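You operate a simulated robot arm through the tools that you are given. There is no shell and no other tool.

Carry out the task below with a simulated two-armed robot. There is one attempt and no reset: what you move stays moved.

## Task
Clamp the housing in the blue stand, fit the green-banded bar and the mat's disc and ring, timed Left.
Fine: clamp first, then bar, brass disc, gear ring in turn; the ring's stripe goes at the housing's line for that way; the other bar and the pieces beside the mat stay.

Only the result counts: the job must be done as asked and must still hold three seconds after the hand-in. Knocking over, shifting, dropping, spilling or breaking anything else fails it.

## Robot
Two 7-joint arms with fingered hands on one trunk that stands fixed in place. Base frame: the origin is at the foot of the trunk, x ahead of it, y to its left, z up. Units: m, degrees, N and s.
The left shoulder is at [0.051, 0.152, 1.147], the right one opposite. With the tool pointing down near the work surface each hand reaches from about 0.4 to 0.8 m from the base axis, measured 20 degrees to its own side. Payload 3.8 kg a hand.
The TCP of each hand is the grasp point between the finger pads, 0.03 m short of the fingertips. In the tool frame z runs along the fingers and y along their closing line. The gripper opens to 0.104 m; its body begins 0.035 m behind the TCP. The gripper is a hand of 5 fingers: y runs from the thumb to the fingers, the wrist lies at [-0.015, -0.104, -0.178] in the tool frame, and closing takes about 1.5 s.
Orientation is told as [roll, pitch, yaw] about the base's x, y, z axes, in that order, counted from this pose: with the fingers straight down and the wrist toward the robot, the tool's x, y and z point along [0, 1, 0], [1, 0, 0] and [0, 0, -1] of the base frame.

## Interface
- The arms move only by the tool arm_command. It takes "left_rows", "right_rows" or both (then of equal length, played together; a hand with none holds still); each is a list of rows, each a list of 6 numbers: the shift along the base's x, y, z in mm, then the turn, a rotation vector about the base's x, y, z in rad. In form: [[x, y, z, wx, wy, wz], ...]. A call has 1 to 20 rows; each row is the pose to reach, as a shift and turn from the pose commanded when the call began. "left_jaw" and "right_jaw" are, for a hand that has rows, the finger opening in mm, from 0 to 104, set as the call begins (left out, the last holds). A row lasts 0.2 s, in which the tool goes at most 0.05 m and 8.6 degrees; a call with a longer step from one row to the next is refused whole, and so is a gripper value outside its range. Where a pose cannot be reached the arm comes as near as it can. A force on the tool above 40 N (or 10 N above the force at the start of the call, whichever is more), or a blocked arm, ends the call early, and 0.2 s more pass. The fingers move at their own pace (about 0.072 m/s each) and stop on an object; they squeeze with about 30 N. The grip force told is the motor's: it shows also when the fingers shut on nothing. Time passes only in rows, and 0.2 s behind the last, so rows that repeat a pose let the fingers close. It gives the time, the measured TCP pose, the force on the tool (base axes), the opening and the grip force at its end, in the units of the frame above (readings bear some noise), with the torque about the TCP (base axes, N m) and any sound that the robot's microphone picked up.
- Cameras (640 x 400 px; columns grow to the right, rows downward): "scene" is now at [0.1399, 0.0494, 1.3026]; the picture's right is [0.52, -0.85, -0.07], its down [-0.50, -0.23, -0.83] and it looks along [0.69, 0.47, -0.55] (base axes); focal length 214 px, centre (320, 200). "left" rides on the left gripper at [-0.08, -0.078, -0.141] in its tool frame; the picture's right is [-0.78, -0.30, 0.56], its down [0.54, -0.78, 0.33] and it looks along [0.33, 0.56, 0.76] (tool axes); focal length 247 px, centre (320, 200). "right" rides on the right gripper at [0.08, -0.078, -0.141] in its tool frame; the picture's right is [-0.78, 0.30, -0.56], its down [-0.53, -0.78, 0.33] and it looks along [-0.33, 0.56, 0.76] (tool axes); focal length 247 px, centre (320, 200). There is no depth. A picture from a camera that has moved, and an enlarged one, comes with that camera's place and axes in the base frame and with its lens.
- get_image(camera): a new picture of that camera. It takes no simulated time.
- slide_trunk(by): moves the trunk up (or, below 0, down) by that many m; the arms and the scene camera ride with it, the base frame stays. It gives what a move gives, with no picture.
- curl_fingers(index, middle, ring, little, thumb_bend, thumb_turn, hand): sets how far each is bent, from 0 (flat) to 1 (curled in); at 0.3 the hand is open as for a grip, at 0.7 the pads meet at the TCP. One left out holds its place. A second passes; each finger stops where it meets its share of the squeeze, and holds until it gets a number again. A gripper value or a shape takes the hand back. It gives what a move gives, with no picture; readings hold the bend of each and the force on index, middle, ring, little, thumb and palm. thumb_turn goes from beside the hand (0) to across from the fingers (1), as for a grip.
- set_grasp(shape, hand): the hand has 5 fingers and takes this shape, open, in about a second: jaw (thumb against the fingers, like two jaws); tri (thumb and two fingers); tip (a fingertip pinch); poke (one finger out to press); point (the index stretched); flat (the hand flat); cup (the hand cupped); fist (a fist). The gripper value then closes the fingers along that shape, each until it touches; the sizes above hold for jaw. It gives what a move gives, with no picture.
- turn_head(pan, tilt): turns the head with the scene camera to pan (to the left, within 80 degrees either way) and tilt (down, from -29 to 69), counted from straight ahead of the robot (the tilt from the chest, where the trunk bows). It gives what a move gives.
- enlarge(camera, box): a new picture of the part [left, top, right, bottom] of that camera's present view, enlarged. It takes no simulated time.
- hand_in(): hands the job in; it is judged then, once.

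Nothing tells you positions but the pictures and the camera data. Unless the task says otherwise, let go and move clear before handing in.

The tools are called after "Call:" as name(argument=value, ...) on one line, values as JSON. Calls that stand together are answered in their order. arm_command: Moves the arms, as the interface text tells. Its arguments: {"type":"object","properties":{"left_rows":{"type":"array"},"left_jaw":{"type":"number"},"right_rows":{"type":"array"},"right_jaw":{"type":"number"}},"required":[]} The other tools are called the same way: slide_trunk (by) moves the trunk up or down; set_grasp (shape, hand) gives the hand a shape; curl_fingers (index, middle, ring, little, thumb_bend, thumb_turn, hand) moves the fingers one by one; turn_head (pan, tilt) turns the head that bears the scene camera; get_image (camera) takes a picture; enlarge (camera, box) takes an enlarged picture of a part of a camera's view; hand_in () hands the job in.

At the start:

```text
time_s: 0.0
left_position: [0.321, 0.3765, 1.2571]
left_orientation: [0.0, 0.0, 0.0]
left_ft_force: [0.4, -0.6, -0.7]
left_ft_torque: [0.04, 0.03, -0.01]
left_grip_width: 0.1037
left_grasp_force: 0.1
left_shape: jaw
left_bend: [0.3, 0.3, 0.3, 0.3, 0.3, 0.98]
left_finger forces: [0.0, 0.0, 0.1, 0.0, 0.0, 0.0]
right_position: [0.4291, 0.0233, 1.1888]
right_orientation: [0.2, -0.1, 0.0]
right_ft_force: [0.3, -0.4, -1.0]
right_ft_torque: [-0.02, -0.01, -0.01]
right_grip_width: 0.1038
right_grasp_force: 0.1
right_shape: jaw
right_bend: [0.3, 0.3, 0.3, 0.3, 0.3, 0.98]
right_finger forces: [0.0, 0.1, 0.0, 0.0, 0.0, 0.1]
trunk travel left (down, up): [-0.225, 0.231]
head pan, tilt (commanded): [31.4, 26.5]
```

scene: 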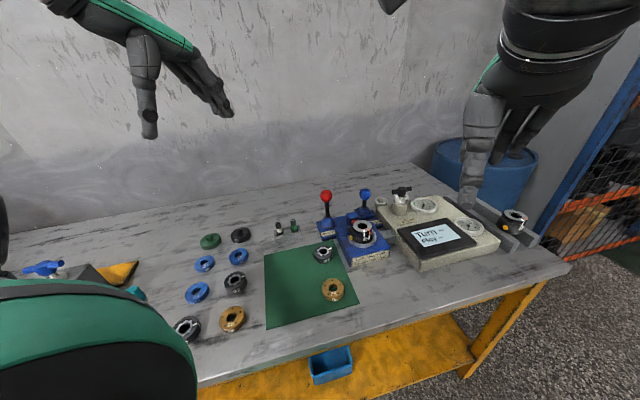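
right: 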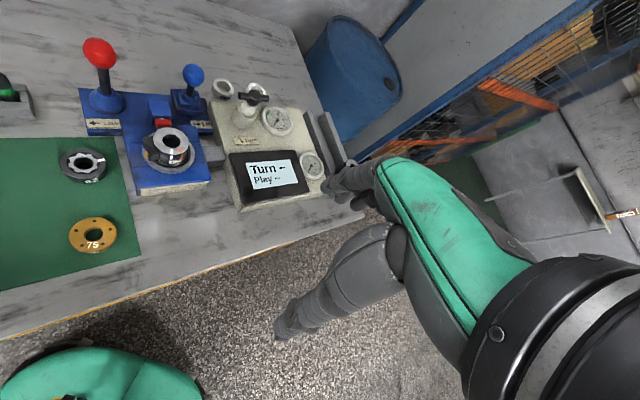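
left: 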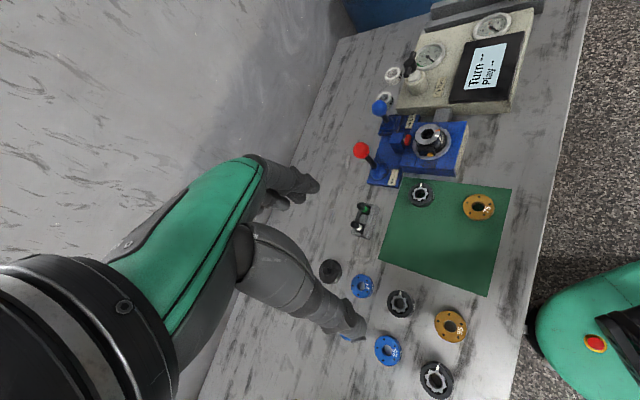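

I see a bench with a blue stand holding a housing, two levers (red and blue knobs), a green mat with a gear ring and a brass disc, and small bars in a rack. I'll look closer before moving anything.

Call:
enlarge(camera="scene", box=[300, 170, 400, 270])

Call:
enlarge(camera="scene", box=[240, 200, 360, 310])

Call:
enlarge(camera="right", box=[60, 20, 240, 200])

Call:
enlarge(camera="left", box=[330, 90, 520, 250])

Call:
enlarge(camera="scene", box=[370, 170, 540, 280])

```text
4.00 times, centred on (350, 220) of scene
camera zoom: at [0.1399, 0.0494, 1.3026], right [0.52, -0.85, -0.07], down [-0.5, -0.23, -0.83], along [0.69, 0.47, -0.55], focal length 858 px, centre (200, 120)
```

zoom: 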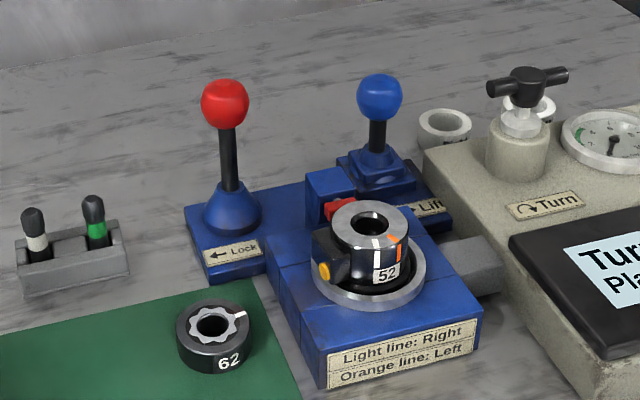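

```text
3.64 times, centred on (300, 255) of scene
camera zoom: at [0.1399, 0.0494, 1.3026], right [0.52, -0.85, -0.07], down [-0.5, -0.23, -0.83], along [0.69, 0.47, -0.55], focal length 780 px, centre (393, 0)
```

zoom: 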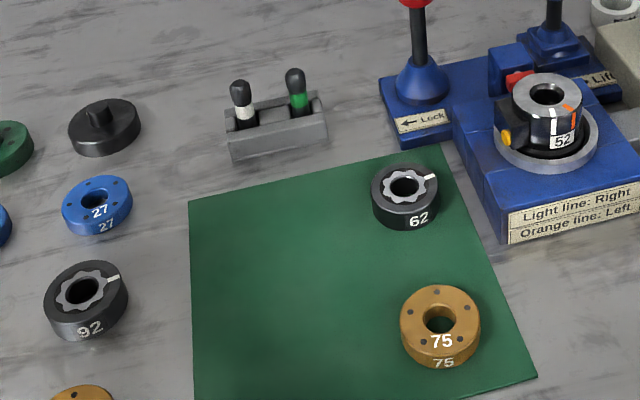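

```text
2.22 times, centred on (150, 110) of right
camera zoom: at [0.3515, 0.1027, 1.3303], right [0.3, -0.78, 0.56], down [-0.78, -0.53, -0.33], along [0.56, -0.33, -0.76], focal length 549 px, centre (698, 400)
```

zoom: 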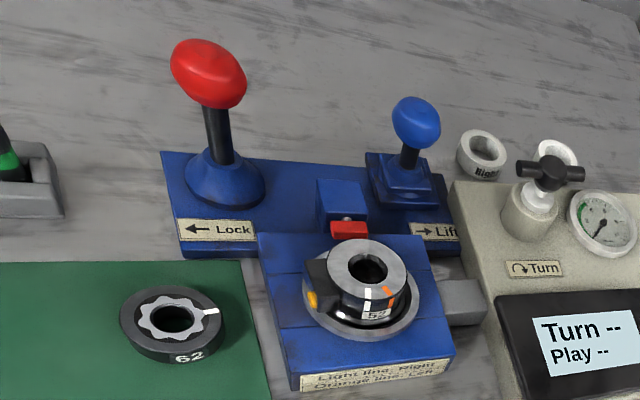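

```text
2.50 times, centred on (425, 170) of left
camera zoom: at [0.2422, 0.2975, 1.3992], right [-0.3, -0.78, -0.56], down [-0.78, 0.54, -0.33], along [0.56, 0.33, -0.76], focal length 617 px, centre (58, 275)
```

zoom: 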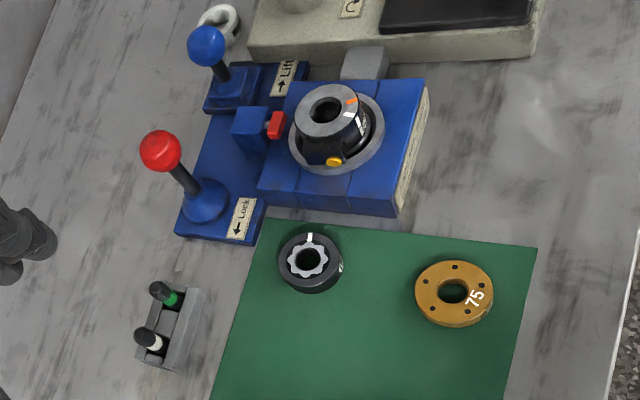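

```text
3.64 times, centred on (455, 225) of scene
camera zoom: at [0.1399, 0.0494, 1.3026], right [0.52, -0.85, -0.07], down [-0.5, -0.23, -0.83], along [0.69, 0.47, -0.55], focal length 780 px, centre (-171, 109)
```

zoom: 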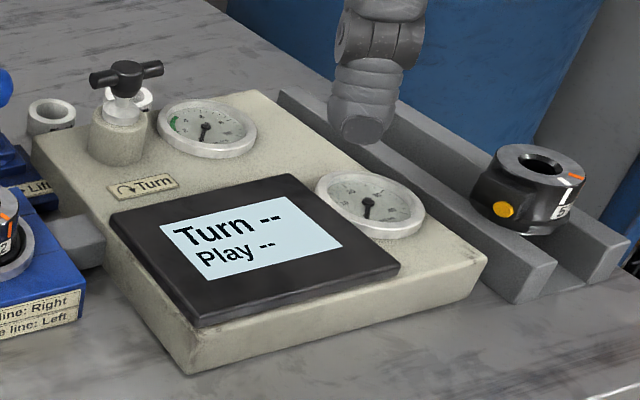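

The bench is turned about 40 degrees relative to the robot: the red Lock lever's knob is near (0.61, 0.35, 0.95), the housing near (0.62, 0.23, 0.86), the green-banded bar near (0.53, 0.42). I'll move the right hand out of the way and bring the left hand's camera nearer for a better look.

Call:
arm_command(right_rows=[[-15, -40, 5, 0, 0, 0], [-30, -80, 10, 0, 0, 0], [-45, -120, 15, 0, 0, 0], [-60, -160, 20, 0, 0, 0], [-75, -200, 25, 0, 0, 0], [-90, -240, 30, 0, 0, 0], [-100, -270, 30, 0, 0, 0]], left_rows=[[0, 0, 0, 0, 0, 0], [10, -20, -20, 0, 0, 0], [25, -50, -40, 0, 0, 0], [45, -80, -65, 0, 0, 0], [65, -110, -90, 0, 0, 0], [85, -140, -115, 0, 0, 0], [105, -170, -140, 0, 0, 0]])

Call:
get_image(camera="left")

Call:
get_image(camera="scene")

Call:
get_image(camera="right")

```text
time_s: 1.6
left_position: [0.4258, 0.206, 1.1164]
left_orientation: [0.2, 0.1, -0.1]
left_ft_force: [-1.4, -1.2, 0.2]
left_ft_torque: [0.0, -0.02, 0.0]
left_grip_width: 0.1037
left_grasp_force: 0.0
left_shape: jaw
left_bend: [0.3, 0.3, 0.3, 0.3, 0.3, 0.98]
left_finger forces: [0.0, 0.0, 0.1, 0.1, 0.0, 0.0]
right_position: [0.3317, -0.2489, 1.2191]
right_orientation: [0.2, 0.1, 0.0]
right_ft_force: [0.1, -0.1, 0.2]
right_ft_torque: [0.03, 0.0, -0.03]
right_grip_width: 0.1036
right_grasp_force: 0.1
right_shape: jaw
right_bend: [0.3, 0.3, 0.3, 0.3, 0.3, 0.98]
right_finger forces: [0.0, 0.0, 0.0, 0.1, 0.0, 0.1]
trunk travel left (down, up): [-0.225, 0.231]
head pan, tilt (commanded): [31.4, 26.5]
```

```text
taken
camera left: at [0.3476, 0.1263, 1.2589], right [-0.3, -0.78, -0.56], down [-0.78, 0.54, -0.33], along [0.56, 0.33, -0.76], focal length 247 px, centre (320, 200)
```

left: 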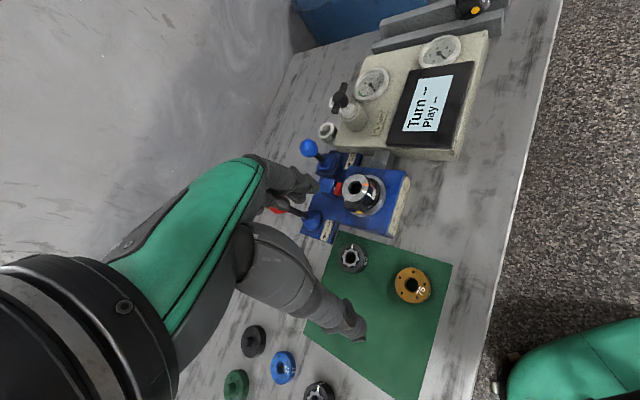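

```text
taken
camera scene: at [0.1402, 0.0469, 1.3027], right [0.52, -0.85, -0.08], down [-0.5, -0.23, -0.83], along [0.69, 0.47, -0.55], focal length 214 px, centre (320, 200)
```

scene: 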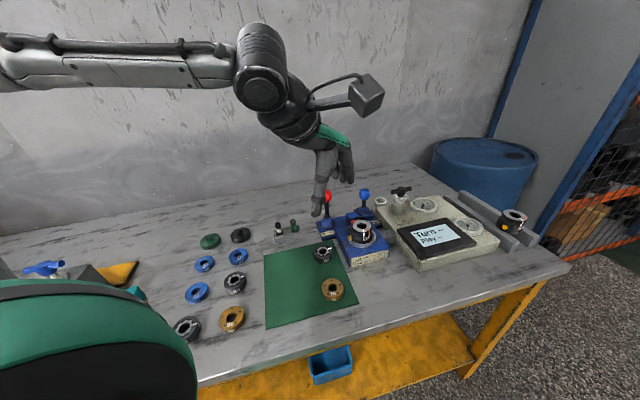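

```text
taken
camera right: at [0.253, -0.1692, 1.3613], right [0.3, -0.78, 0.55], down [-0.78, -0.53, -0.33], along [0.56, -0.33, -0.76], focal length 247 px, centre (320, 200)
```

right: 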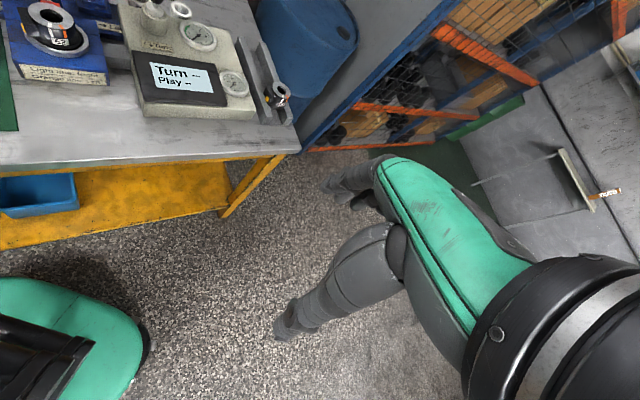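

The left hand is now over the bench and its camera sees the stand, ring and disc. I'll enlarge these views to measure positions.

Call:
enlarge(camera="left", box=[290, 120, 450, 220])

Call:
enlarge(camera="left", box=[310, 220, 470, 320])

Call:
enlarge(camera="scene", box=[320, 200, 400, 250])

Call:
enlarge(camera="scene", box=[260, 200, 340, 250])

```text
4.00 times, centred on (370, 170) of left
camera zoom: at [0.3476, 0.1263, 1.2589], right [-0.3, -0.78, -0.56], down [-0.78, 0.54, -0.33], along [0.56, 0.33, -0.76], focal length 988 px, centre (120, 320)
```

zoom: 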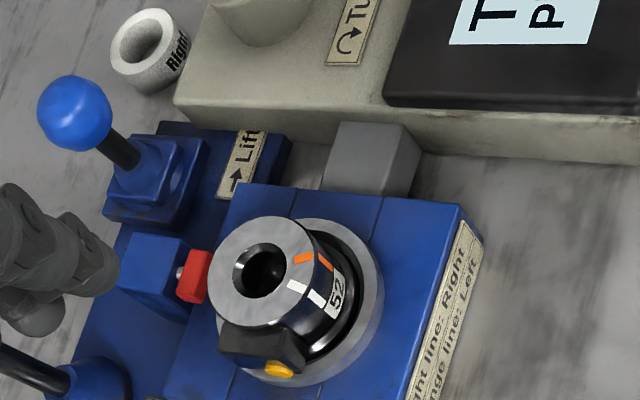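

```text
4.00 times, centred on (390, 270) of left
camera zoom: at [0.3476, 0.1263, 1.2589], right [-0.3, -0.78, -0.56], down [-0.78, 0.54, -0.33], along [0.56, 0.33, -0.76], focal length 988 px, centre (40, -80)
```

zoom: 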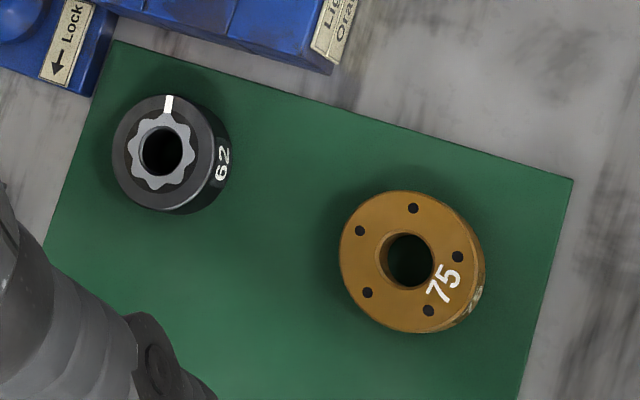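

```text
8.00 times, centred on (360, 225) of scene
camera zoom: at [0.1402, 0.0469, 1.3027], right [0.52, -0.85, -0.08], down [-0.5, -0.23, -0.83], along [0.69, 0.47, -0.55], focal length 1716 px, centre (0, 0)
```

zoom: 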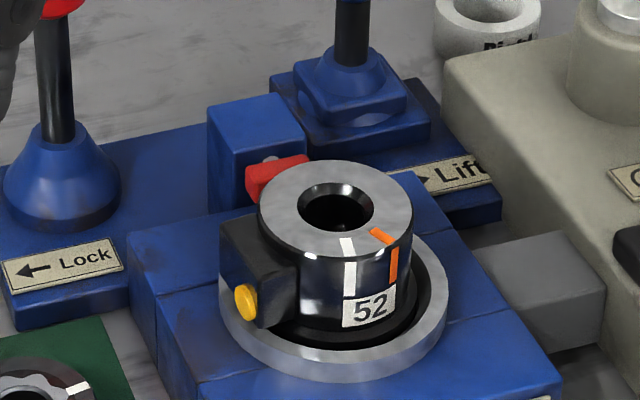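

```text
8.00 times, centred on (300, 225) of scene
camera zoom: at [0.1402, 0.0469, 1.3027], right [0.52, -0.85, -0.08], down [-0.5, -0.23, -0.83], along [0.69, 0.47, -0.55], focal length 1716 px, centre (480, 0)
```

zoom: 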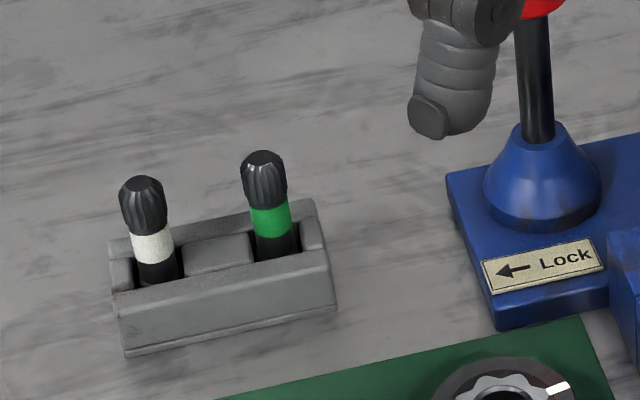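

Table top works out at about z=0.80, housing top at (0.594, 0.215, 0.89), green bar top at (0.546, 0.436, 0.868), ring at (0.51, 0.302) and disc at (0.42, 0.22). Before touching anything I'll try the hand shapes in the air and look at them.

Call:
set_grasp(hand="left", shape="tri")

Call:
get_image(camera="left")

Call:
enlarge(camera="scene", box=[260, 70, 420, 230])

Call:
set_grasp(hand="left", shape="tip")

Call:
get_image(camera="left")

Call:
enlarge(camera="scene", box=[260, 70, 420, 230])

```text
time_s: 2.5
left_position: [0.4259, 0.2088, 1.1185]
left_orientation: [0.1, 0.0, 0.0]
left_ft_force: [-0.6, 0.5, 0.2]
left_ft_torque: [0.0, 0.02, 0.01]
left_grip_width: 0.1035
left_grasp_force: 0.1
left_shape: tri
left_bend: [0.3, 0.3, 0.99, 0.99, 0.3, 0.98]
left_finger forces: [0.1, 0.0, 0.0, 0.1, 0.0, 0.1]
right_position: [0.3321, -0.2461, 1.2197]
right_orientation: [0.1, 0.0, 0.0]
right_ft_force: [0.1, 0.0, 1.1]
right_ft_torque: [0.0, 0.02, 0.03]
right_grip_width: 0.1036
right_grasp_force: 0.0
right_shape: jaw
right_bend: [0.3, 0.3, 0.3, 0.3, 0.3, 0.98]
right_finger forces: [0.0, 0.0, 0.1, 0.0, 0.0, 0.0]
trunk travel left (down, up): [-0.225, 0.231]
head pan, tilt (commanded): [31.4, 26.5]
```

```text
taken
camera left: at [0.347, 0.1293, 1.2592], right [-0.3, -0.78, -0.56], down [-0.78, 0.54, -0.33], along [0.56, 0.33, -0.76], focal length 247 px, centre (320, 200)
```

left: 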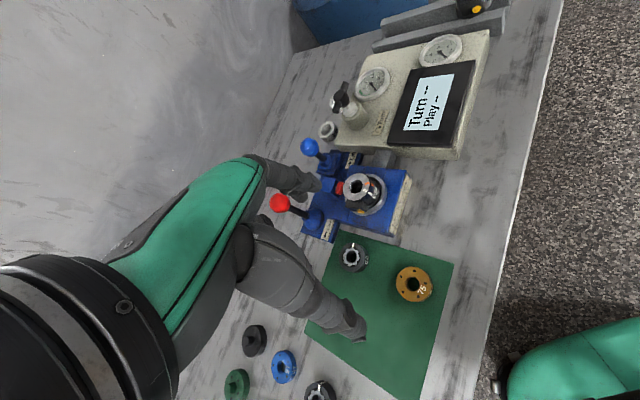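

```text
2.50 times, centred on (340, 150) of scene
camera zoom: at [0.1398, 0.0495, 1.3026], right [0.52, -0.85, -0.07], down [-0.5, -0.23, -0.83], along [0.69, 0.47, -0.55], focal length 536 px, centre (270, 325)
```

zoom: 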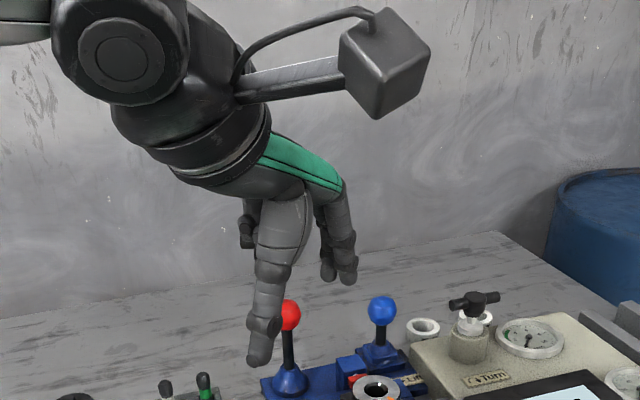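

```text
time_s: 3.4
left_position: [0.4249, 0.2086, 1.1178]
left_orientation: [0.0, 0.0, 0.1]
left_ft_force: [0.6, 0.2, 0.1]
left_ft_torque: [-0.02, -0.01, 0.02]
left_grip_width: 0.104
left_grasp_force: 0.0
left_shape: tip
left_bend: [0.3, 0.98, 0.99, 0.99, 0.3, 0.98]
left_finger forces: [0.0, 0.1, 0.0, 0.0, 0.0, 0.0]
right_position: [0.3306, -0.2463, 1.2196]
right_orientation: [0.1, 0.1, -0.2]
right_ft_force: [-0.3, -0.4, -1.2]
right_ft_torque: [-0.05, -0.01, 0.0]
right_grip_width: 0.1037
right_grasp_force: 0.0
right_shape: jaw
right_bend: [0.3, 0.3, 0.3, 0.3, 0.3, 0.98]
right_finger forces: [0.0, 0.0, 0.0, 0.0, 0.0, 0.0]
trunk travel left (down, up): [-0.225, 0.231]
head pan, tilt (commanded): [31.4, 26.5]
```

```text
taken
camera left: at [0.347, 0.1291, 1.2592], right [-0.3, -0.78, -0.56], down [-0.78, 0.54, -0.33], along [0.56, 0.33, -0.76], focal length 247 px, centre (320, 200)
```

left: 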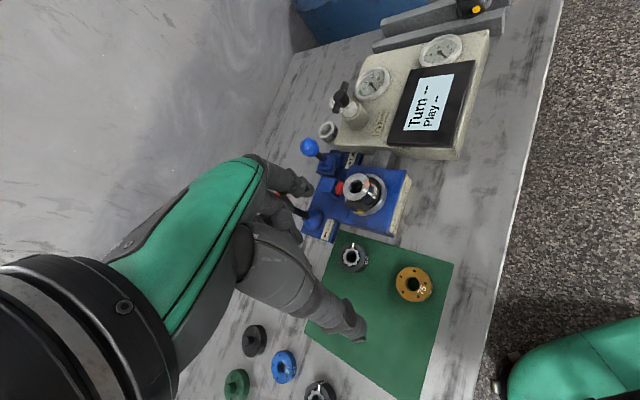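

```text
2.50 times, centred on (340, 150) of scene
camera zoom: at [0.1399, 0.0492, 1.3026], right [0.52, -0.85, -0.07], down [-0.5, -0.23, -0.83], along [0.69, 0.47, -0.55], focal length 536 px, centre (270, 325)
```

zoom: 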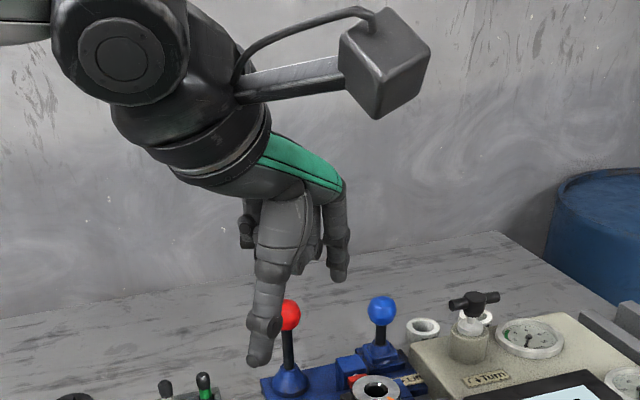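

Tip leaves thumb and index out with the others curled up, tri adds the middle finger. I'll close the tip pinch in the air to see exactly where the pads meet in the camera.

Call:
arm_command(left_rows=[[0, 0, 0, 0, 0, 0], [0, 0, 0, 0, 0, 0], [0, 0, 0, 0, 0, 0], [0, 0, 0, 0, 0, 0]], left_jaw=20)

Call:
enlarge(camera="left", box=[200, 140, 440, 340])

Call:
enlarge(camera="scene", box=[300, 110, 380, 180])

```text
time_s: 4.4
left_position: [0.4253, 0.2084, 1.1176]
left_orientation: [0.1, -0.1, 0.0]
left_ft_force: [-0.4, 0.1, -0.5]
left_ft_torque: [-0.02, 0.0, -0.01]
left_grip_width: 0.0204
left_grasp_force: 0.1
left_shape: tip
left_bend: [0.72, 0.98, 0.99, 0.99, 0.74, 1.0]
left_finger forces: [0.0, 0.0, 0.0, 0.0, 0.0, 0.0]
right_position: [0.3316, -0.247, 1.2202]
right_orientation: [0.1, 0.0, 0.0]
right_ft_force: [1.4, 0.3, 0.0]
right_ft_torque: [0.0, -0.01, 0.0]
right_grip_width: 0.1038
right_grasp_force: 0.1
right_shape: jaw
right_bend: [0.3, 0.3, 0.3, 0.3, 0.3, 0.98]
right_finger forces: [0.0, 0.0, 0.1, 0.0, 0.1, 0.0]
trunk travel left (down, up): [-0.225, 0.231]
head pan, tilt (commanded): [31.4, 26.5]
```

```text
2.00 times, centred on (320, 240) of left
camera zoom: at [0.3472, 0.1288, 1.259], right [-0.3, -0.78, -0.56], down [-0.78, 0.54, -0.33], along [0.56, 0.33, -0.76], focal length 494 px, centre (320, 120)
```

zoom: 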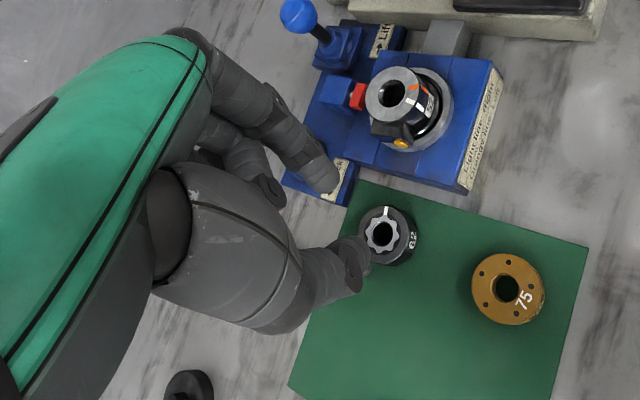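

```text
5.71 times, centred on (340, 145) of scene
camera zoom: at [0.1398, 0.0492, 1.3026], right [0.52, -0.85, -0.07], down [-0.5, -0.23, -0.83], along [0.69, 0.47, -0.55], focal length 1226 px, centre (206, 514)
```

zoom: 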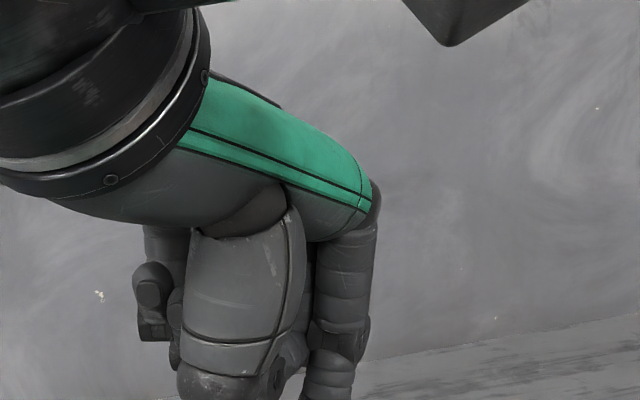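

The pinch closes around the TCP as expected. Next I'll take the jaw shape, turn to yaw -42 degrees (closing line along the bench's left-right direction) and go above the red knob.

Call:
set_grasp(hand="left", shape="jaw")

Call:
arm_command(left_rows=[[0, 0, 20, 0, 0, 0], [25, 18, 20, 0, 0, -0.09], [50, 36, 20, 0, 0, -0.18], [75, 54, 15, 0, 0, -0.27], [100, 72, 10, 0, 0, -0.36], [125, 90, 0, 0, 0, -0.45], [150, 108, -10, 0, 0, -0.55], [175, 126, -25, 0, 0, -0.64], [200, 145, -45, 0, 0, -0.733]], left_jaw=104)

Call:
get_image(camera="left")

Call:
get_image(camera="scene")

```text
time_s: 5.3
left_position: [0.4248, 0.2083, 1.1182]
left_orientation: [0.0, -0.1, 0.0]
left_ft_force: [0.6, -0.5, 0.9]
left_ft_torque: [0.01, 0.02, 0.01]
left_grip_width: 0.1035
left_grasp_force: 0.1
left_shape: jaw
left_bend: [0.3, 0.3, 0.3, 0.3, 0.3, 0.98]
left_finger forces: [0.1, 0.1, 0.0, 0.0, 0.1, 0.0]
right_position: [0.3312, -0.2468, 1.221]
right_orientation: [0.1, 0.0, 0.0]
right_ft_force: [-0.3, -0.2, 0.0]
right_ft_torque: [-0.01, -0.03, -0.01]
right_grip_width: 0.1038
right_grasp_force: 0.1
right_shape: jaw
right_bend: [0.3, 0.3, 0.3, 0.3, 0.3, 0.98]
right_finger forces: [0.0, 0.0, 0.0, 0.0, 0.0, 0.0]
trunk travel left (down, up): [-0.225, 0.231]
head pan, tilt (commanded): [31.4, 26.5]
```

```text
time_s: 7.3
left_position: [0.626, 0.3511, 1.0719]
left_orientation: [-0.1, 0.0, -42.1]
left_ft_force: [-0.2, 0.5, 0.0]
left_ft_torque: [0.02, 0.0, -0.03]
left_grip_width: 0.1037
left_grasp_force: 0.1
left_shape: jaw
left_bend: [0.3, 0.3, 0.3, 0.3, 0.3, 0.98]
left_finger forces: [0.0, 0.1, 0.0, 0.0, 0.0, 0.1]
right_position: [0.3328, -0.2468, 1.2189]
right_orientation: [0.1, 0.1, 0.0]
right_ft_force: [-0.1, -0.2, 0.0]
right_ft_torque: [-0.02, 0.01, -0.02]
right_grip_width: 0.1036
right_grasp_force: 0.1
right_shape: jaw
right_bend: [0.3, 0.3, 0.3, 0.3, 0.3, 0.98]
right_finger forces: [0.1, 0.0, 0.0, 0.1, 0.0, 0.0]
trunk travel left (down, up): [-0.225, 0.231]
head pan, tilt (commanded): [31.4, 26.5]
```

```text
taken
camera left: at [0.5139, 0.3453, 1.2117], right [-0.74, -0.38, -0.56], down [-0.22, 0.92, -0.33], along [0.64, -0.13, -0.76], focal length 247 px, centre (320, 200)
```

left: 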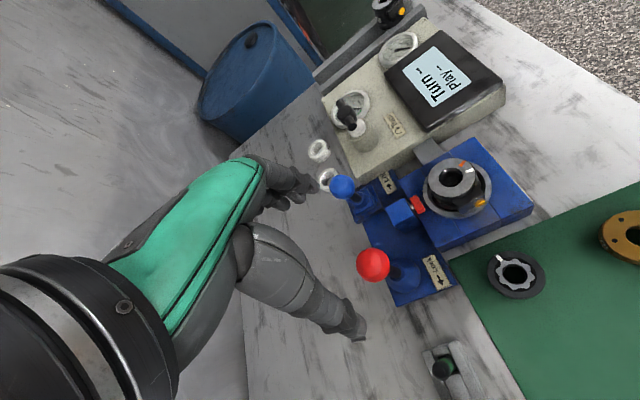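

```text
taken
camera scene: at [0.1417, 0.0497, 1.3023], right [0.52, -0.85, -0.07], down [-0.5, -0.23, -0.83], along [0.69, 0.47, -0.55], focal length 214 px, centre (320, 200)
```

scene: 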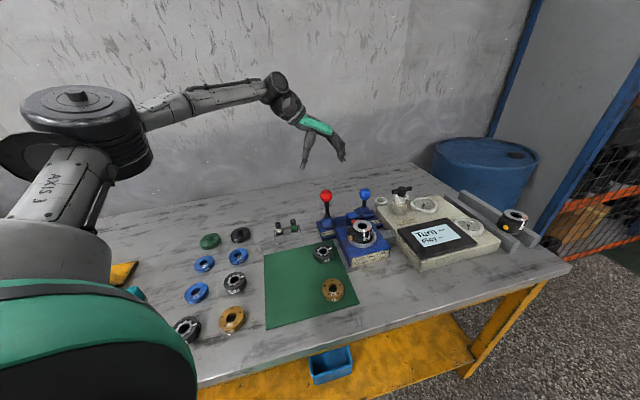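

The red knob checks out at about (0.629, 0.355, 0.942) and the lever stands upright. I'll lower the open hand so the knob sits between thumb (left) and fingers (right).

Call:
arm_command(left_rows=[[3, 3, -30, 0, 0, 0], [3, 3, -60, 0, 0, 0], [3, 3, -90, 0, 0, 0], [3, 3, -115, 0, 0, 0], [3, 3, -127, 0, 0, 0]])

Call:
get_image(camera="left")

Call:
enlarge(camera="scene", box=[280, 150, 400, 250])

```text
time_s: 8.5
left_position: [0.6288, 0.3548, 0.9456]
left_orientation: [0.0, -0.1, -42.1]
left_ft_force: [-0.2, 0.8, 0.8]
left_ft_torque: [0.02, 0.03, 0.01]
left_grip_width: 0.1037
left_grasp_force: 0.0
left_shape: jaw
left_bend: [0.3, 0.3, 0.3, 0.3, 0.3, 0.98]
left_finger forces: [0.0, 0.0, 0.1, 0.1, 0.0, 0.0]
right_position: [0.3307, -0.2453, 1.219]
right_orientation: [0.1, 0.0, 0.0]
right_ft_force: [0.2, 0.7, -0.4]
right_ft_torque: [0.02, 0.0, 0.06]
right_grip_width: 0.1038
right_grasp_force: 0.2
right_shape: jaw
right_bend: [0.3, 0.3, 0.3, 0.3, 0.3, 0.98]
right_finger forces: [0.0, 0.1, 0.0, 0.0, 0.1, 0.1]
trunk travel left (down, up): [-0.225, 0.231]
head pan, tilt (commanded): [31.4, 26.5]
```

```text
taken
camera left: at [0.5173, 0.347, 1.0865], right [-0.74, -0.38, -0.56], down [-0.22, 0.92, -0.33], along [0.64, -0.12, -0.76], focal length 247 px, centre (320, 200)
```

left: 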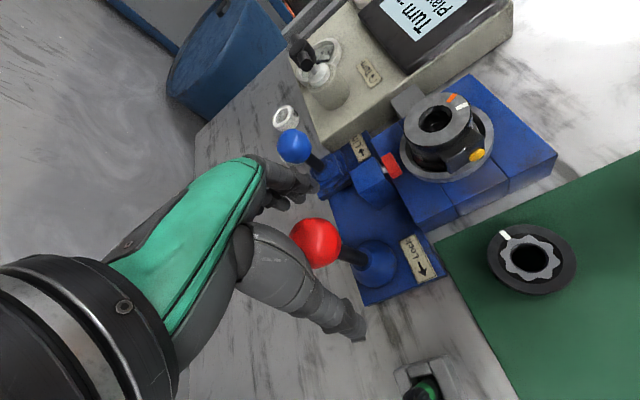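

```text
4.00 times, centred on (340, 200) of scene
camera zoom: at [0.1401, 0.0494, 1.3026], right [0.52, -0.85, -0.07], down [-0.5, -0.23, -0.83], along [0.69, 0.47, -0.55], focal length 858 px, centre (240, 200)
```

zoom: 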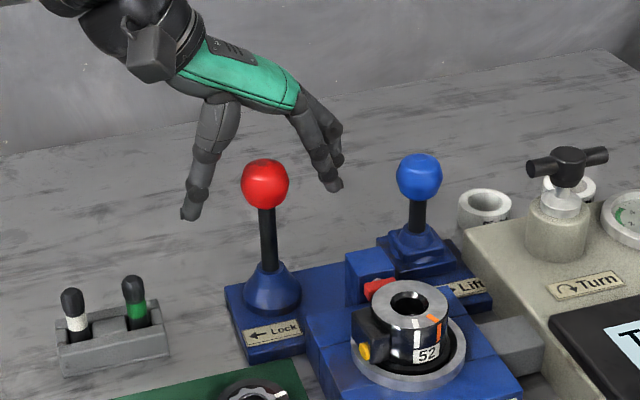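

The knob sits exactly at the grasp point. I'll close to a loose cage around it and start drawing it toward the Lock arrow (bench left), following its arc.

Call:
arm_command(left_rows=[[0, 0, 0, 0, 0, 0], [0, 0, 0, 0, 0, 0], [0, 0, 0, 0, 0, 0], [0, 0, 0, 0, 0, 0], [-4.5, 4, 0, 0, 0, 0], [-9, 8, -1, 0, 0, 0], [-13.5, 12, -2, 0, 0, 0], [-18, 16, -3, 0, 0, 0], [-22, 20, -4, 0, 0, 0], [-27, 24, -6, 0, 0, 0]], left_jaw=46)

Call:
enlarge(camera="scene", box=[280, 150, 400, 250])

Call:
get_image(camera="left")

```text
time_s: 10.7
left_position: [0.6006, 0.3776, 0.9404]
left_orientation: [0.0, 0.0, -42.0]
left_ft_force: [2.5, -1.2, 0.2]
left_ft_torque: [-0.03, -0.05, 0.0]
left_grip_width: 0.0478
left_grasp_force: 0.1
left_shape: jaw
left_bend: [0.74, 0.45, 0.44, 0.42, 0.71, 1.0]
left_finger forces: [0.3, 1.6, 0.0, 0.1, 0.0, 0.0]
right_position: [0.3312, -0.2468, 1.2193]
right_orientation: [0.1, 0.0, -0.1]
right_ft_force: [-0.3, -0.1, -0.9]
right_ft_torque: [0.02, -0.01, 0.02]
right_grip_width: 0.1038
right_grasp_force: 0.0
right_shape: jaw
right_bend: [0.3, 0.3, 0.3, 0.3, 0.3, 0.98]
right_finger forces: [0.0, 0.0, 0.1, 0.0, 0.1, 0.1]
trunk travel left (down, up): [-0.225, 0.231]
head pan, tilt (commanded): [31.4, 26.5]
```

```text
4.00 times, centred on (340, 200) of scene
camera zoom: at [0.14, 0.0495, 1.3026], right [0.52, -0.85, -0.07], down [-0.5, -0.23, -0.83], along [0.69, 0.47, -0.55], focal length 858 px, centre (240, 200)
```

zoom: 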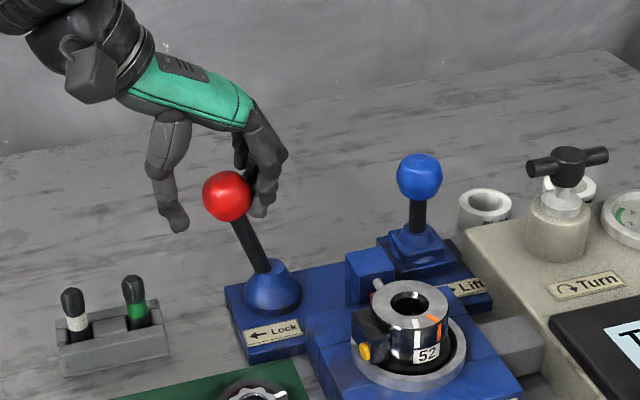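

```text
taken
camera left: at [0.489, 0.3717, 1.081], right [-0.74, -0.38, -0.56], down [-0.22, 0.92, -0.33], along [0.64, -0.12, -0.76], focal length 247 px, centre (320, 200)
```

left: 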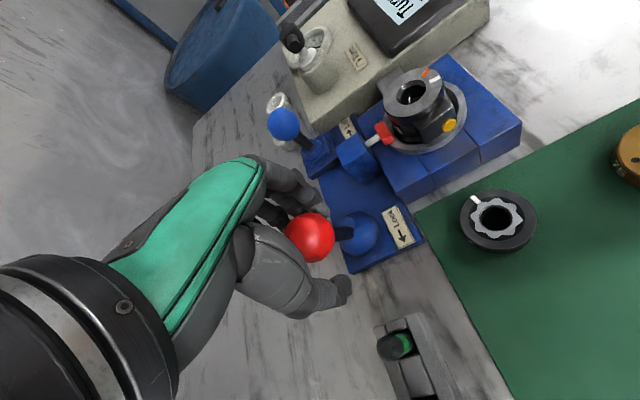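

The lever swings left easily and the red clamp pad is moving toward the housing. I'll keep drawing it until it clicks or resists.

Call:
arm_command(left_rows=[[-4.5, 4, -2, 0, 0, 0], [-9, 8, -4, 0, 0, 0], [-13.5, 12, -6.5, 0, 0, 0], [-18, 16, -9, 0, 0, 0], [-22, 20, -12, 0, 0, 0], [-26, 23.5, -15, 0, 0, 0]])

Call:
enlarge(camera="scene", box=[280, 150, 400, 250])

Call:
get_image(camera="left")

```text
time_s: 12.1
left_position: [0.576, 0.399, 0.9273]
left_orientation: [0.1, -0.1, -42.1]
left_ft_force: [7.3, -6.6, 4.7]
left_ft_torque: [-0.2, -0.32, -0.01]
left_grip_width: 0.0521
left_grasp_force: 0.1
left_shape: jaw
left_bend: [0.74, 0.42, 0.43, 0.42, 0.71, 1.0]
left_finger forces: [2.5, 6.7, 1.0, 0.0, 0.1, 0.0]
right_position: [0.3324, -0.248, 1.2205]
right_orientation: [0.3, -0.1, 0.0]
right_ft_force: [-0.5, -0.1, -0.4]
right_ft_torque: [0.02, 0.0, 0.0]
right_grip_width: 0.1038
right_grasp_force: 0.0
right_shape: jaw
right_bend: [0.3, 0.3, 0.3, 0.3, 0.3, 0.98]
right_finger forces: [0.0, 0.1, 0.0, 0.0, 0.0, 0.1]
trunk travel left (down, up): [-0.225, 0.231]
head pan, tilt (commanded): [31.4, 26.5]
```

```text
4.00 times, centred on (340, 200) of scene
camera zoom: at [0.1407, 0.0475, 1.3027], right [0.52, -0.85, -0.07], down [-0.5, -0.23, -0.83], along [0.69, 0.47, -0.55], focal length 858 px, centre (240, 200)
```

zoom: 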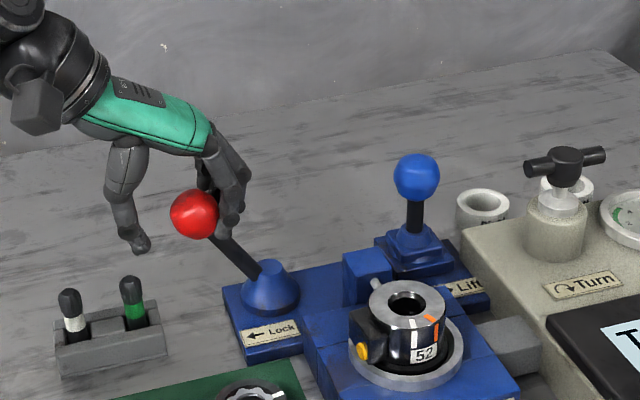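

```text
taken
camera left: at [0.465, 0.3927, 1.0679], right [-0.74, -0.38, -0.56], down [-0.22, 0.92, -0.33], along [0.64, -0.12, -0.76], focal length 247 px, centre (320, 200)
```

left: 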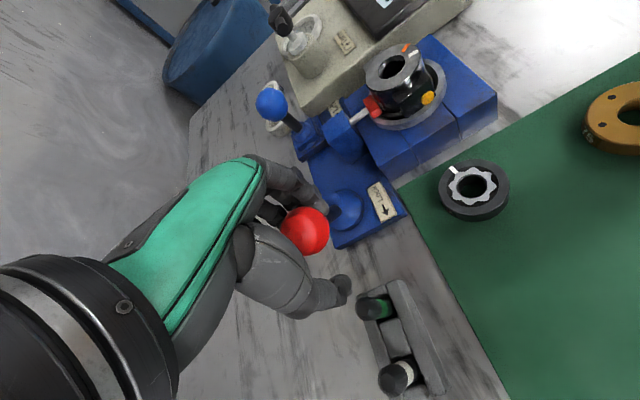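

The clamp pad has reached the housing and resistance is building (about 11 N), so it isn't fully thrown yet. The thumb is hovering near the bars, so I'll swing it aside before pushing further.

Call:
curl_fingers(hand="left", thumb_turn=0.0, thumb_bend=0.3)

Call:
get_image(camera="left")

Call:
enlarge(camera="scene", box=[280, 150, 400, 250])

```text
time_s: 13.1
left_position: [0.5768, 0.4004, 0.9271]
left_orientation: [0.1, 0.0, -42.0]
left_ft_force: [9.8, -7.1, 9.0]
left_ft_torque: [-0.34, -0.49, -0.07]
left_grip_width: 0.1312
left_grasp_force: 6.7
left_shape: fingers
left_bend: [0.74, 0.4, 0.43, 0.42, 0.3, 0.0]
left_finger forces: [3.0, 9.6, 1.4, 0.0, 0.0, 0.1]
right_position: [0.3319, -0.248, 1.2197]
right_orientation: [0.1, 0.0, 0.0]
right_ft_force: [0.2, -0.6, 0.0]
right_ft_torque: [-0.01, 0.0, -0.02]
right_grip_width: 0.1038
right_grasp_force: 0.1
right_shape: jaw
right_bend: [0.3, 0.3, 0.3, 0.3, 0.3, 0.98]
right_finger forces: [0.0, 0.0, 0.0, 0.0, 0.1, 0.0]
trunk travel left (down, up): [-0.225, 0.231]
head pan, tilt (commanded): [31.4, 26.5]
```

```text
taken
camera left: at [0.4643, 0.3933, 1.0676], right [-0.74, -0.38, -0.56], down [-0.22, 0.92, -0.33], along [0.64, -0.12, -0.76], focal length 247 px, centre (320, 200)
```

left: 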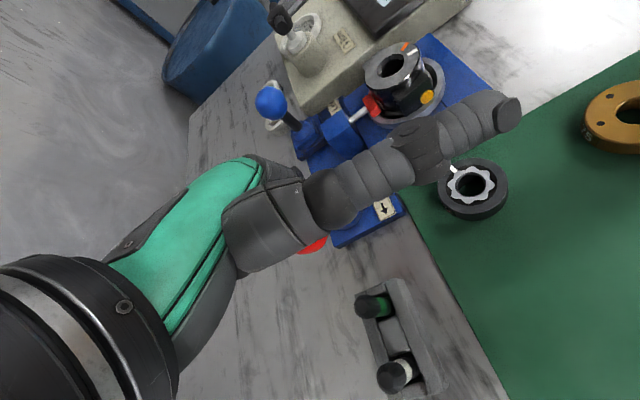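

```text
4.00 times, centred on (340, 200) of scene
camera zoom: at [0.1404, 0.0472, 1.3027], right [0.52, -0.85, -0.08], down [-0.5, -0.23, -0.83], along [0.69, 0.47, -0.55], focal length 858 px, centre (240, 200)
```

zoom: 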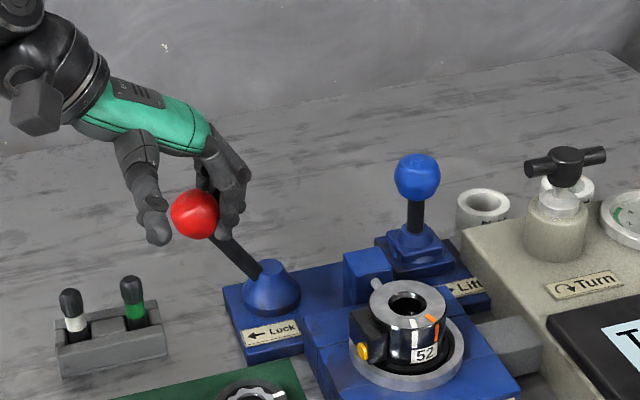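

The thumb is clear now. I'll push on left with only a little drop.

Call:
arm_command(left_rows=[[-3.7, 3.4, 0, 0, 0, 0], [-7.4, 6.7, -1, 0, 0, 0], [-11, 10, -3, 0, 0, 0], [-14.8, 13.4, -5, 0, 0, 0], [-18.5, 16.8, -7, 0, 0, 0]])

Call:
get_image(camera="left")

Call:
enlarge(camera="scene", box=[280, 150, 400, 250])

```text
time_s: 14.2
left_position: [0.5659, 0.4098, 0.9251]
left_orientation: [0.3, -1.0, -42.2]
left_ft_force: [19.1, -22.0, 0.6]
left_ft_torque: [-0.47, -0.37, -0.37]
left_grip_width: 0.1342
left_grasp_force: 15.9
left_shape: fingers
left_bend: [0.26, 0.34, 0.38, 0.42, 0.3, 0.0]
left_finger forces: [12.9, 13.3, 5.1, 0.0, 0.1, 0.0]
right_position: [0.3367, -0.2483, 1.217]
right_orientation: [0.2, 0.2, 0.2]
right_ft_force: [0.2, 0.1, -0.4]
right_ft_torque: [-0.03, 0.03, 0.03]
right_grip_width: 0.1036
right_grasp_force: 0.2
right_shape: jaw
right_bend: [0.3, 0.3, 0.3, 0.3, 0.3, 0.98]
right_finger forces: [0.0, 0.1, 0.1, 0.1, 0.1, 0.0]
trunk travel left (down, up): [-0.225, 0.231]
head pan, tilt (commanded): [31.4, 26.5]
stopped in row 5 (left hand): the force on the tool passed its limit at 41 N (the readings are from after the stop); the commanded pose is now the measured one
```

```text
taken
camera left: at [0.4527, 0.4044, 1.0649], right [-0.73, -0.38, -0.57], down [-0.21, 0.92, -0.34], along [0.65, -0.13, -0.75], focal length 247 px, centre (320, 200)
```

left: 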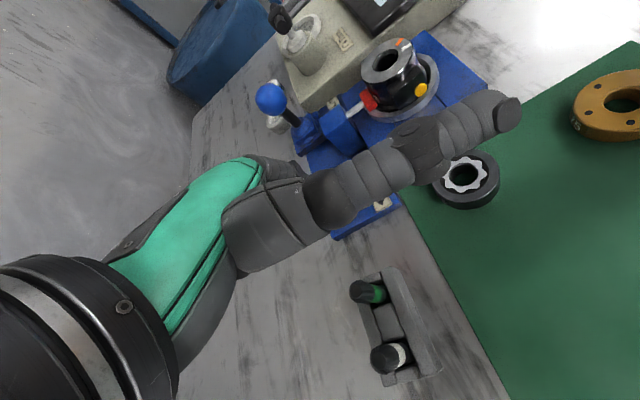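

```text
4.00 times, centred on (340, 200) of scene
camera zoom: at [0.1453, 0.0468, 1.3017], right [0.52, -0.85, -0.08], down [-0.51, -0.23, -0.83], along [0.69, 0.47, -0.55], focal length 858 px, centre (240, 200)
```

zoom: 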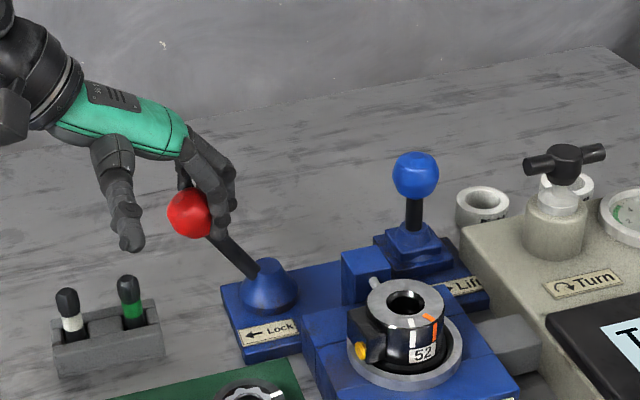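

The lever hit its end stop (41 N) with the clamp pad pressed to the housing. I'll back the hand off to the right and see whether the lever stays put.

Call:
arm_command(left_rows=[[7.4, -6.7, 0, 0, 0, 0], [14.8, -13.4, 0, 0, 0, 0], [22, -20, 0, 0, 0, 0], [30, -27, 0, 0, 0, 0]])

Call:
get_image(camera="left")

Call:
enlarge(camera="scene", box=[280, 150, 400, 250])

```text
time_s: 15.2
left_position: [0.5916, 0.3886, 0.9242]
left_orientation: [0.2, -0.6, -42.1]
left_ft_force: [-0.5, -0.3, -0.2]
left_ft_torque: [-0.02, 0.0, 0.02]
left_grip_width: 0.1298
left_grasp_force: 0.0
left_shape: fingers
left_bend: [0.74, 0.47, 0.44, 0.42, 0.3, 0.0]
left_finger forces: [0.1, 0.0, 0.0, 0.0, 0.0, 0.1]
right_position: [0.3317, -0.246, 1.22]
right_orientation: [0.2, 0.1, 0.0]
right_ft_force: [0.1, -0.1, 0.7]
right_ft_torque: [-0.01, -0.01, 0.0]
right_grip_width: 0.1039
right_grasp_force: 0.0
right_shape: jaw
right_bend: [0.3, 0.3, 0.3, 0.3, 0.3, 0.98]
right_finger forces: [0.0, 0.1, 0.0, 0.0, 0.0, 0.0]
trunk travel left (down, up): [-0.225, 0.231]
head pan, tilt (commanded): [31.4, 26.5]
```

```text
taken
camera left: at [0.4785, 0.3818, 1.063], right [-0.73, -0.38, -0.56], down [-0.22, 0.92, -0.34], along [0.64, -0.13, -0.75], focal length 247 px, centre (320, 200)
```

left: 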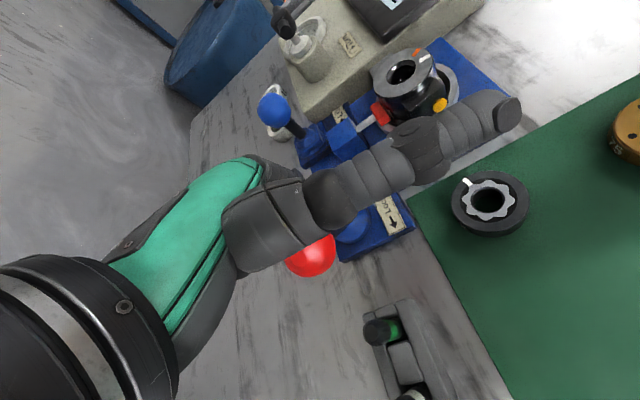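

```text
4.00 times, centred on (340, 200) of scene
camera zoom: at [0.1405, 0.0497, 1.3024], right [0.52, -0.85, -0.07], down [-0.5, -0.23, -0.83], along [0.69, 0.47, -0.55], focal length 858 px, centre (240, 200)
```

zoom: 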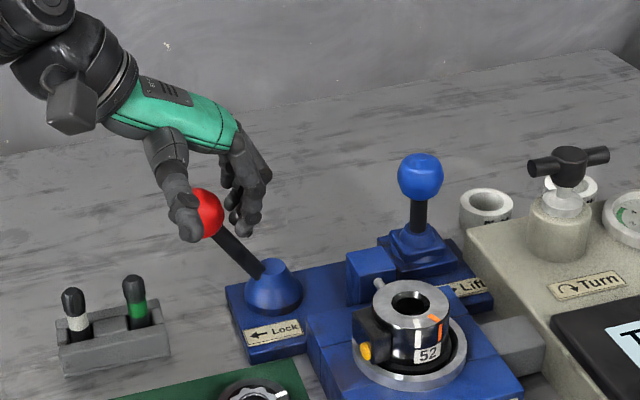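

The lever stays in the locked position on its own. I'll raise the hand straight up and check the clamp pad and bars more closely.

Call:
arm_command(left_rows=[[5, -5, 20, 0, 0, 0], [5, -5, 60, 0, 0, 0], [5, -5, 100, 0, 0, 0], [-10, 0, 130, 0, 0, 0], [-30, 10, 150, 0, 0, 0]])

Call:
set_grasp(hand="left", shape="tip")

Call:
get_image(camera="left")

Call:
enlarge(camera="left", box=[350, 130, 530, 260])

Call:
enlarge(camera="scene", box=[320, 200, 400, 250])

```text
time_s: 16.4
left_position: [0.5584, 0.3986, 1.0738]
left_orientation: [0.3, -0.8, -41.9]
left_ft_force: [0.5, 0.3, -0.2]
left_ft_torque: [0.01, -0.03, 0.0]
left_grip_width: 0.1293
left_grasp_force: 0.2
left_shape: fingers
left_bend: [0.74, 0.47, 0.44, 0.42, 0.3, 0.0]
left_finger forces: [0.1, 0.1, 0.0, 0.0, 0.1, 0.1]
right_position: [0.3295, -0.2447, 1.22]
right_orientation: [0.1, 0.0, 0.0]
right_ft_force: [-1.4, 0.6, 0.6]
right_ft_torque: [0.0, -0.01, 0.01]
right_grip_width: 0.1038
right_grasp_force: 0.1
right_shape: jaw
right_bend: [0.3, 0.3, 0.3, 0.3, 0.3, 0.98]
right_finger forces: [0.0, 0.1, 0.0, 0.1, 0.0, 0.0]
trunk travel left (down, up): [-0.225, 0.231]
head pan, tilt (commanded): [31.4, 26.5]
```

```text
time_s: 17.3
left_position: [0.5598, 0.3971, 1.0724]
left_orientation: [0.3, -0.8, -42.1]
left_ft_force: [0.3, -0.3, -0.5]
left_ft_torque: [0.02, 0.04, -0.02]
left_grip_width: 0.1036
left_grasp_force: 0.0
left_shape: tip
left_bend: [0.3, 0.98, 0.99, 0.99, 0.3, 0.97]
left_finger forces: [0.0, 0.0, 0.0, 0.1, 0.0, 0.0]
right_position: [0.3315, -0.2457, 1.2196]
right_orientation: [0.1, 0.0, 0.0]
right_ft_force: [0.2, -0.3, -0.2]
right_ft_torque: [0.01, -0.03, 0.0]
right_grip_width: 0.1038
right_grasp_force: 0.0
right_shape: jaw
right_bend: [0.3, 0.3, 0.3, 0.3, 0.3, 0.98]
right_finger forces: [0.1, 0.1, 0.0, 0.0, 0.1, 0.1]
trunk travel left (down, up): [-0.225, 0.231]
head pan, tilt (commanded): [31.4, 26.5]
```

```text
taken
camera left: at [0.4468, 0.391, 1.213], right [-0.73, -0.38, -0.56], down [-0.22, 0.92, -0.34], along [0.65, -0.13, -0.75], focal length 247 px, centre (320, 200)
```

left: 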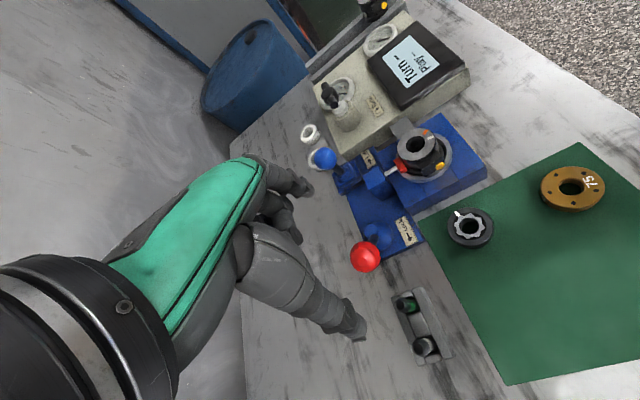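

```text
3.08 times, centred on (440, 195) of left
camera zoom: at [0.4468, 0.391, 1.213], right [-0.73, -0.38, -0.56], down [-0.22, 0.92, -0.34], along [0.65, -0.13, -0.75], focal length 760 px, centre (-49, 215)
```

zoom: 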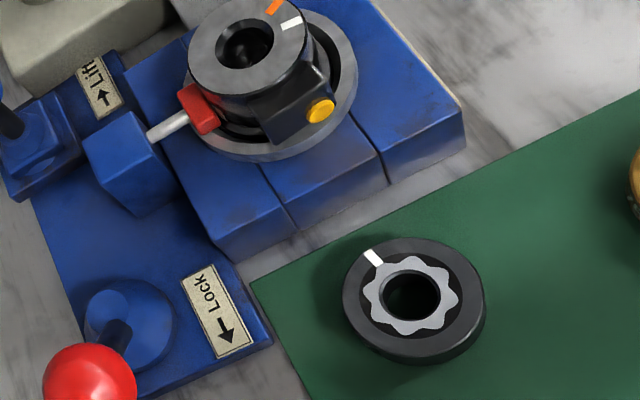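

```text
8.00 times, centred on (360, 225) of scene
camera zoom: at [0.14, 0.0492, 1.3026], right [0.52, -0.85, -0.07], down [-0.5, -0.23, -0.83], along [0.69, 0.47, -0.55], focal length 1716 px, centre (0, 0)
```

zoom: 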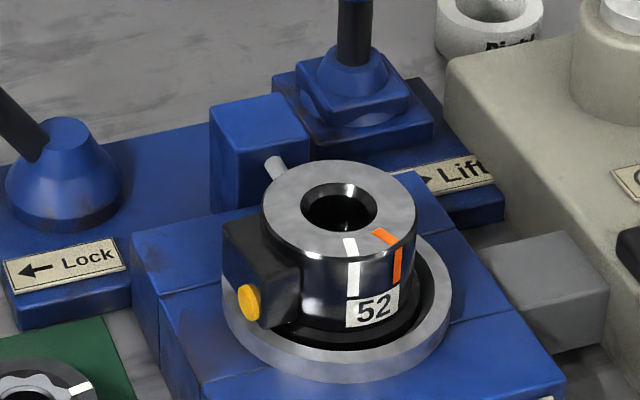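

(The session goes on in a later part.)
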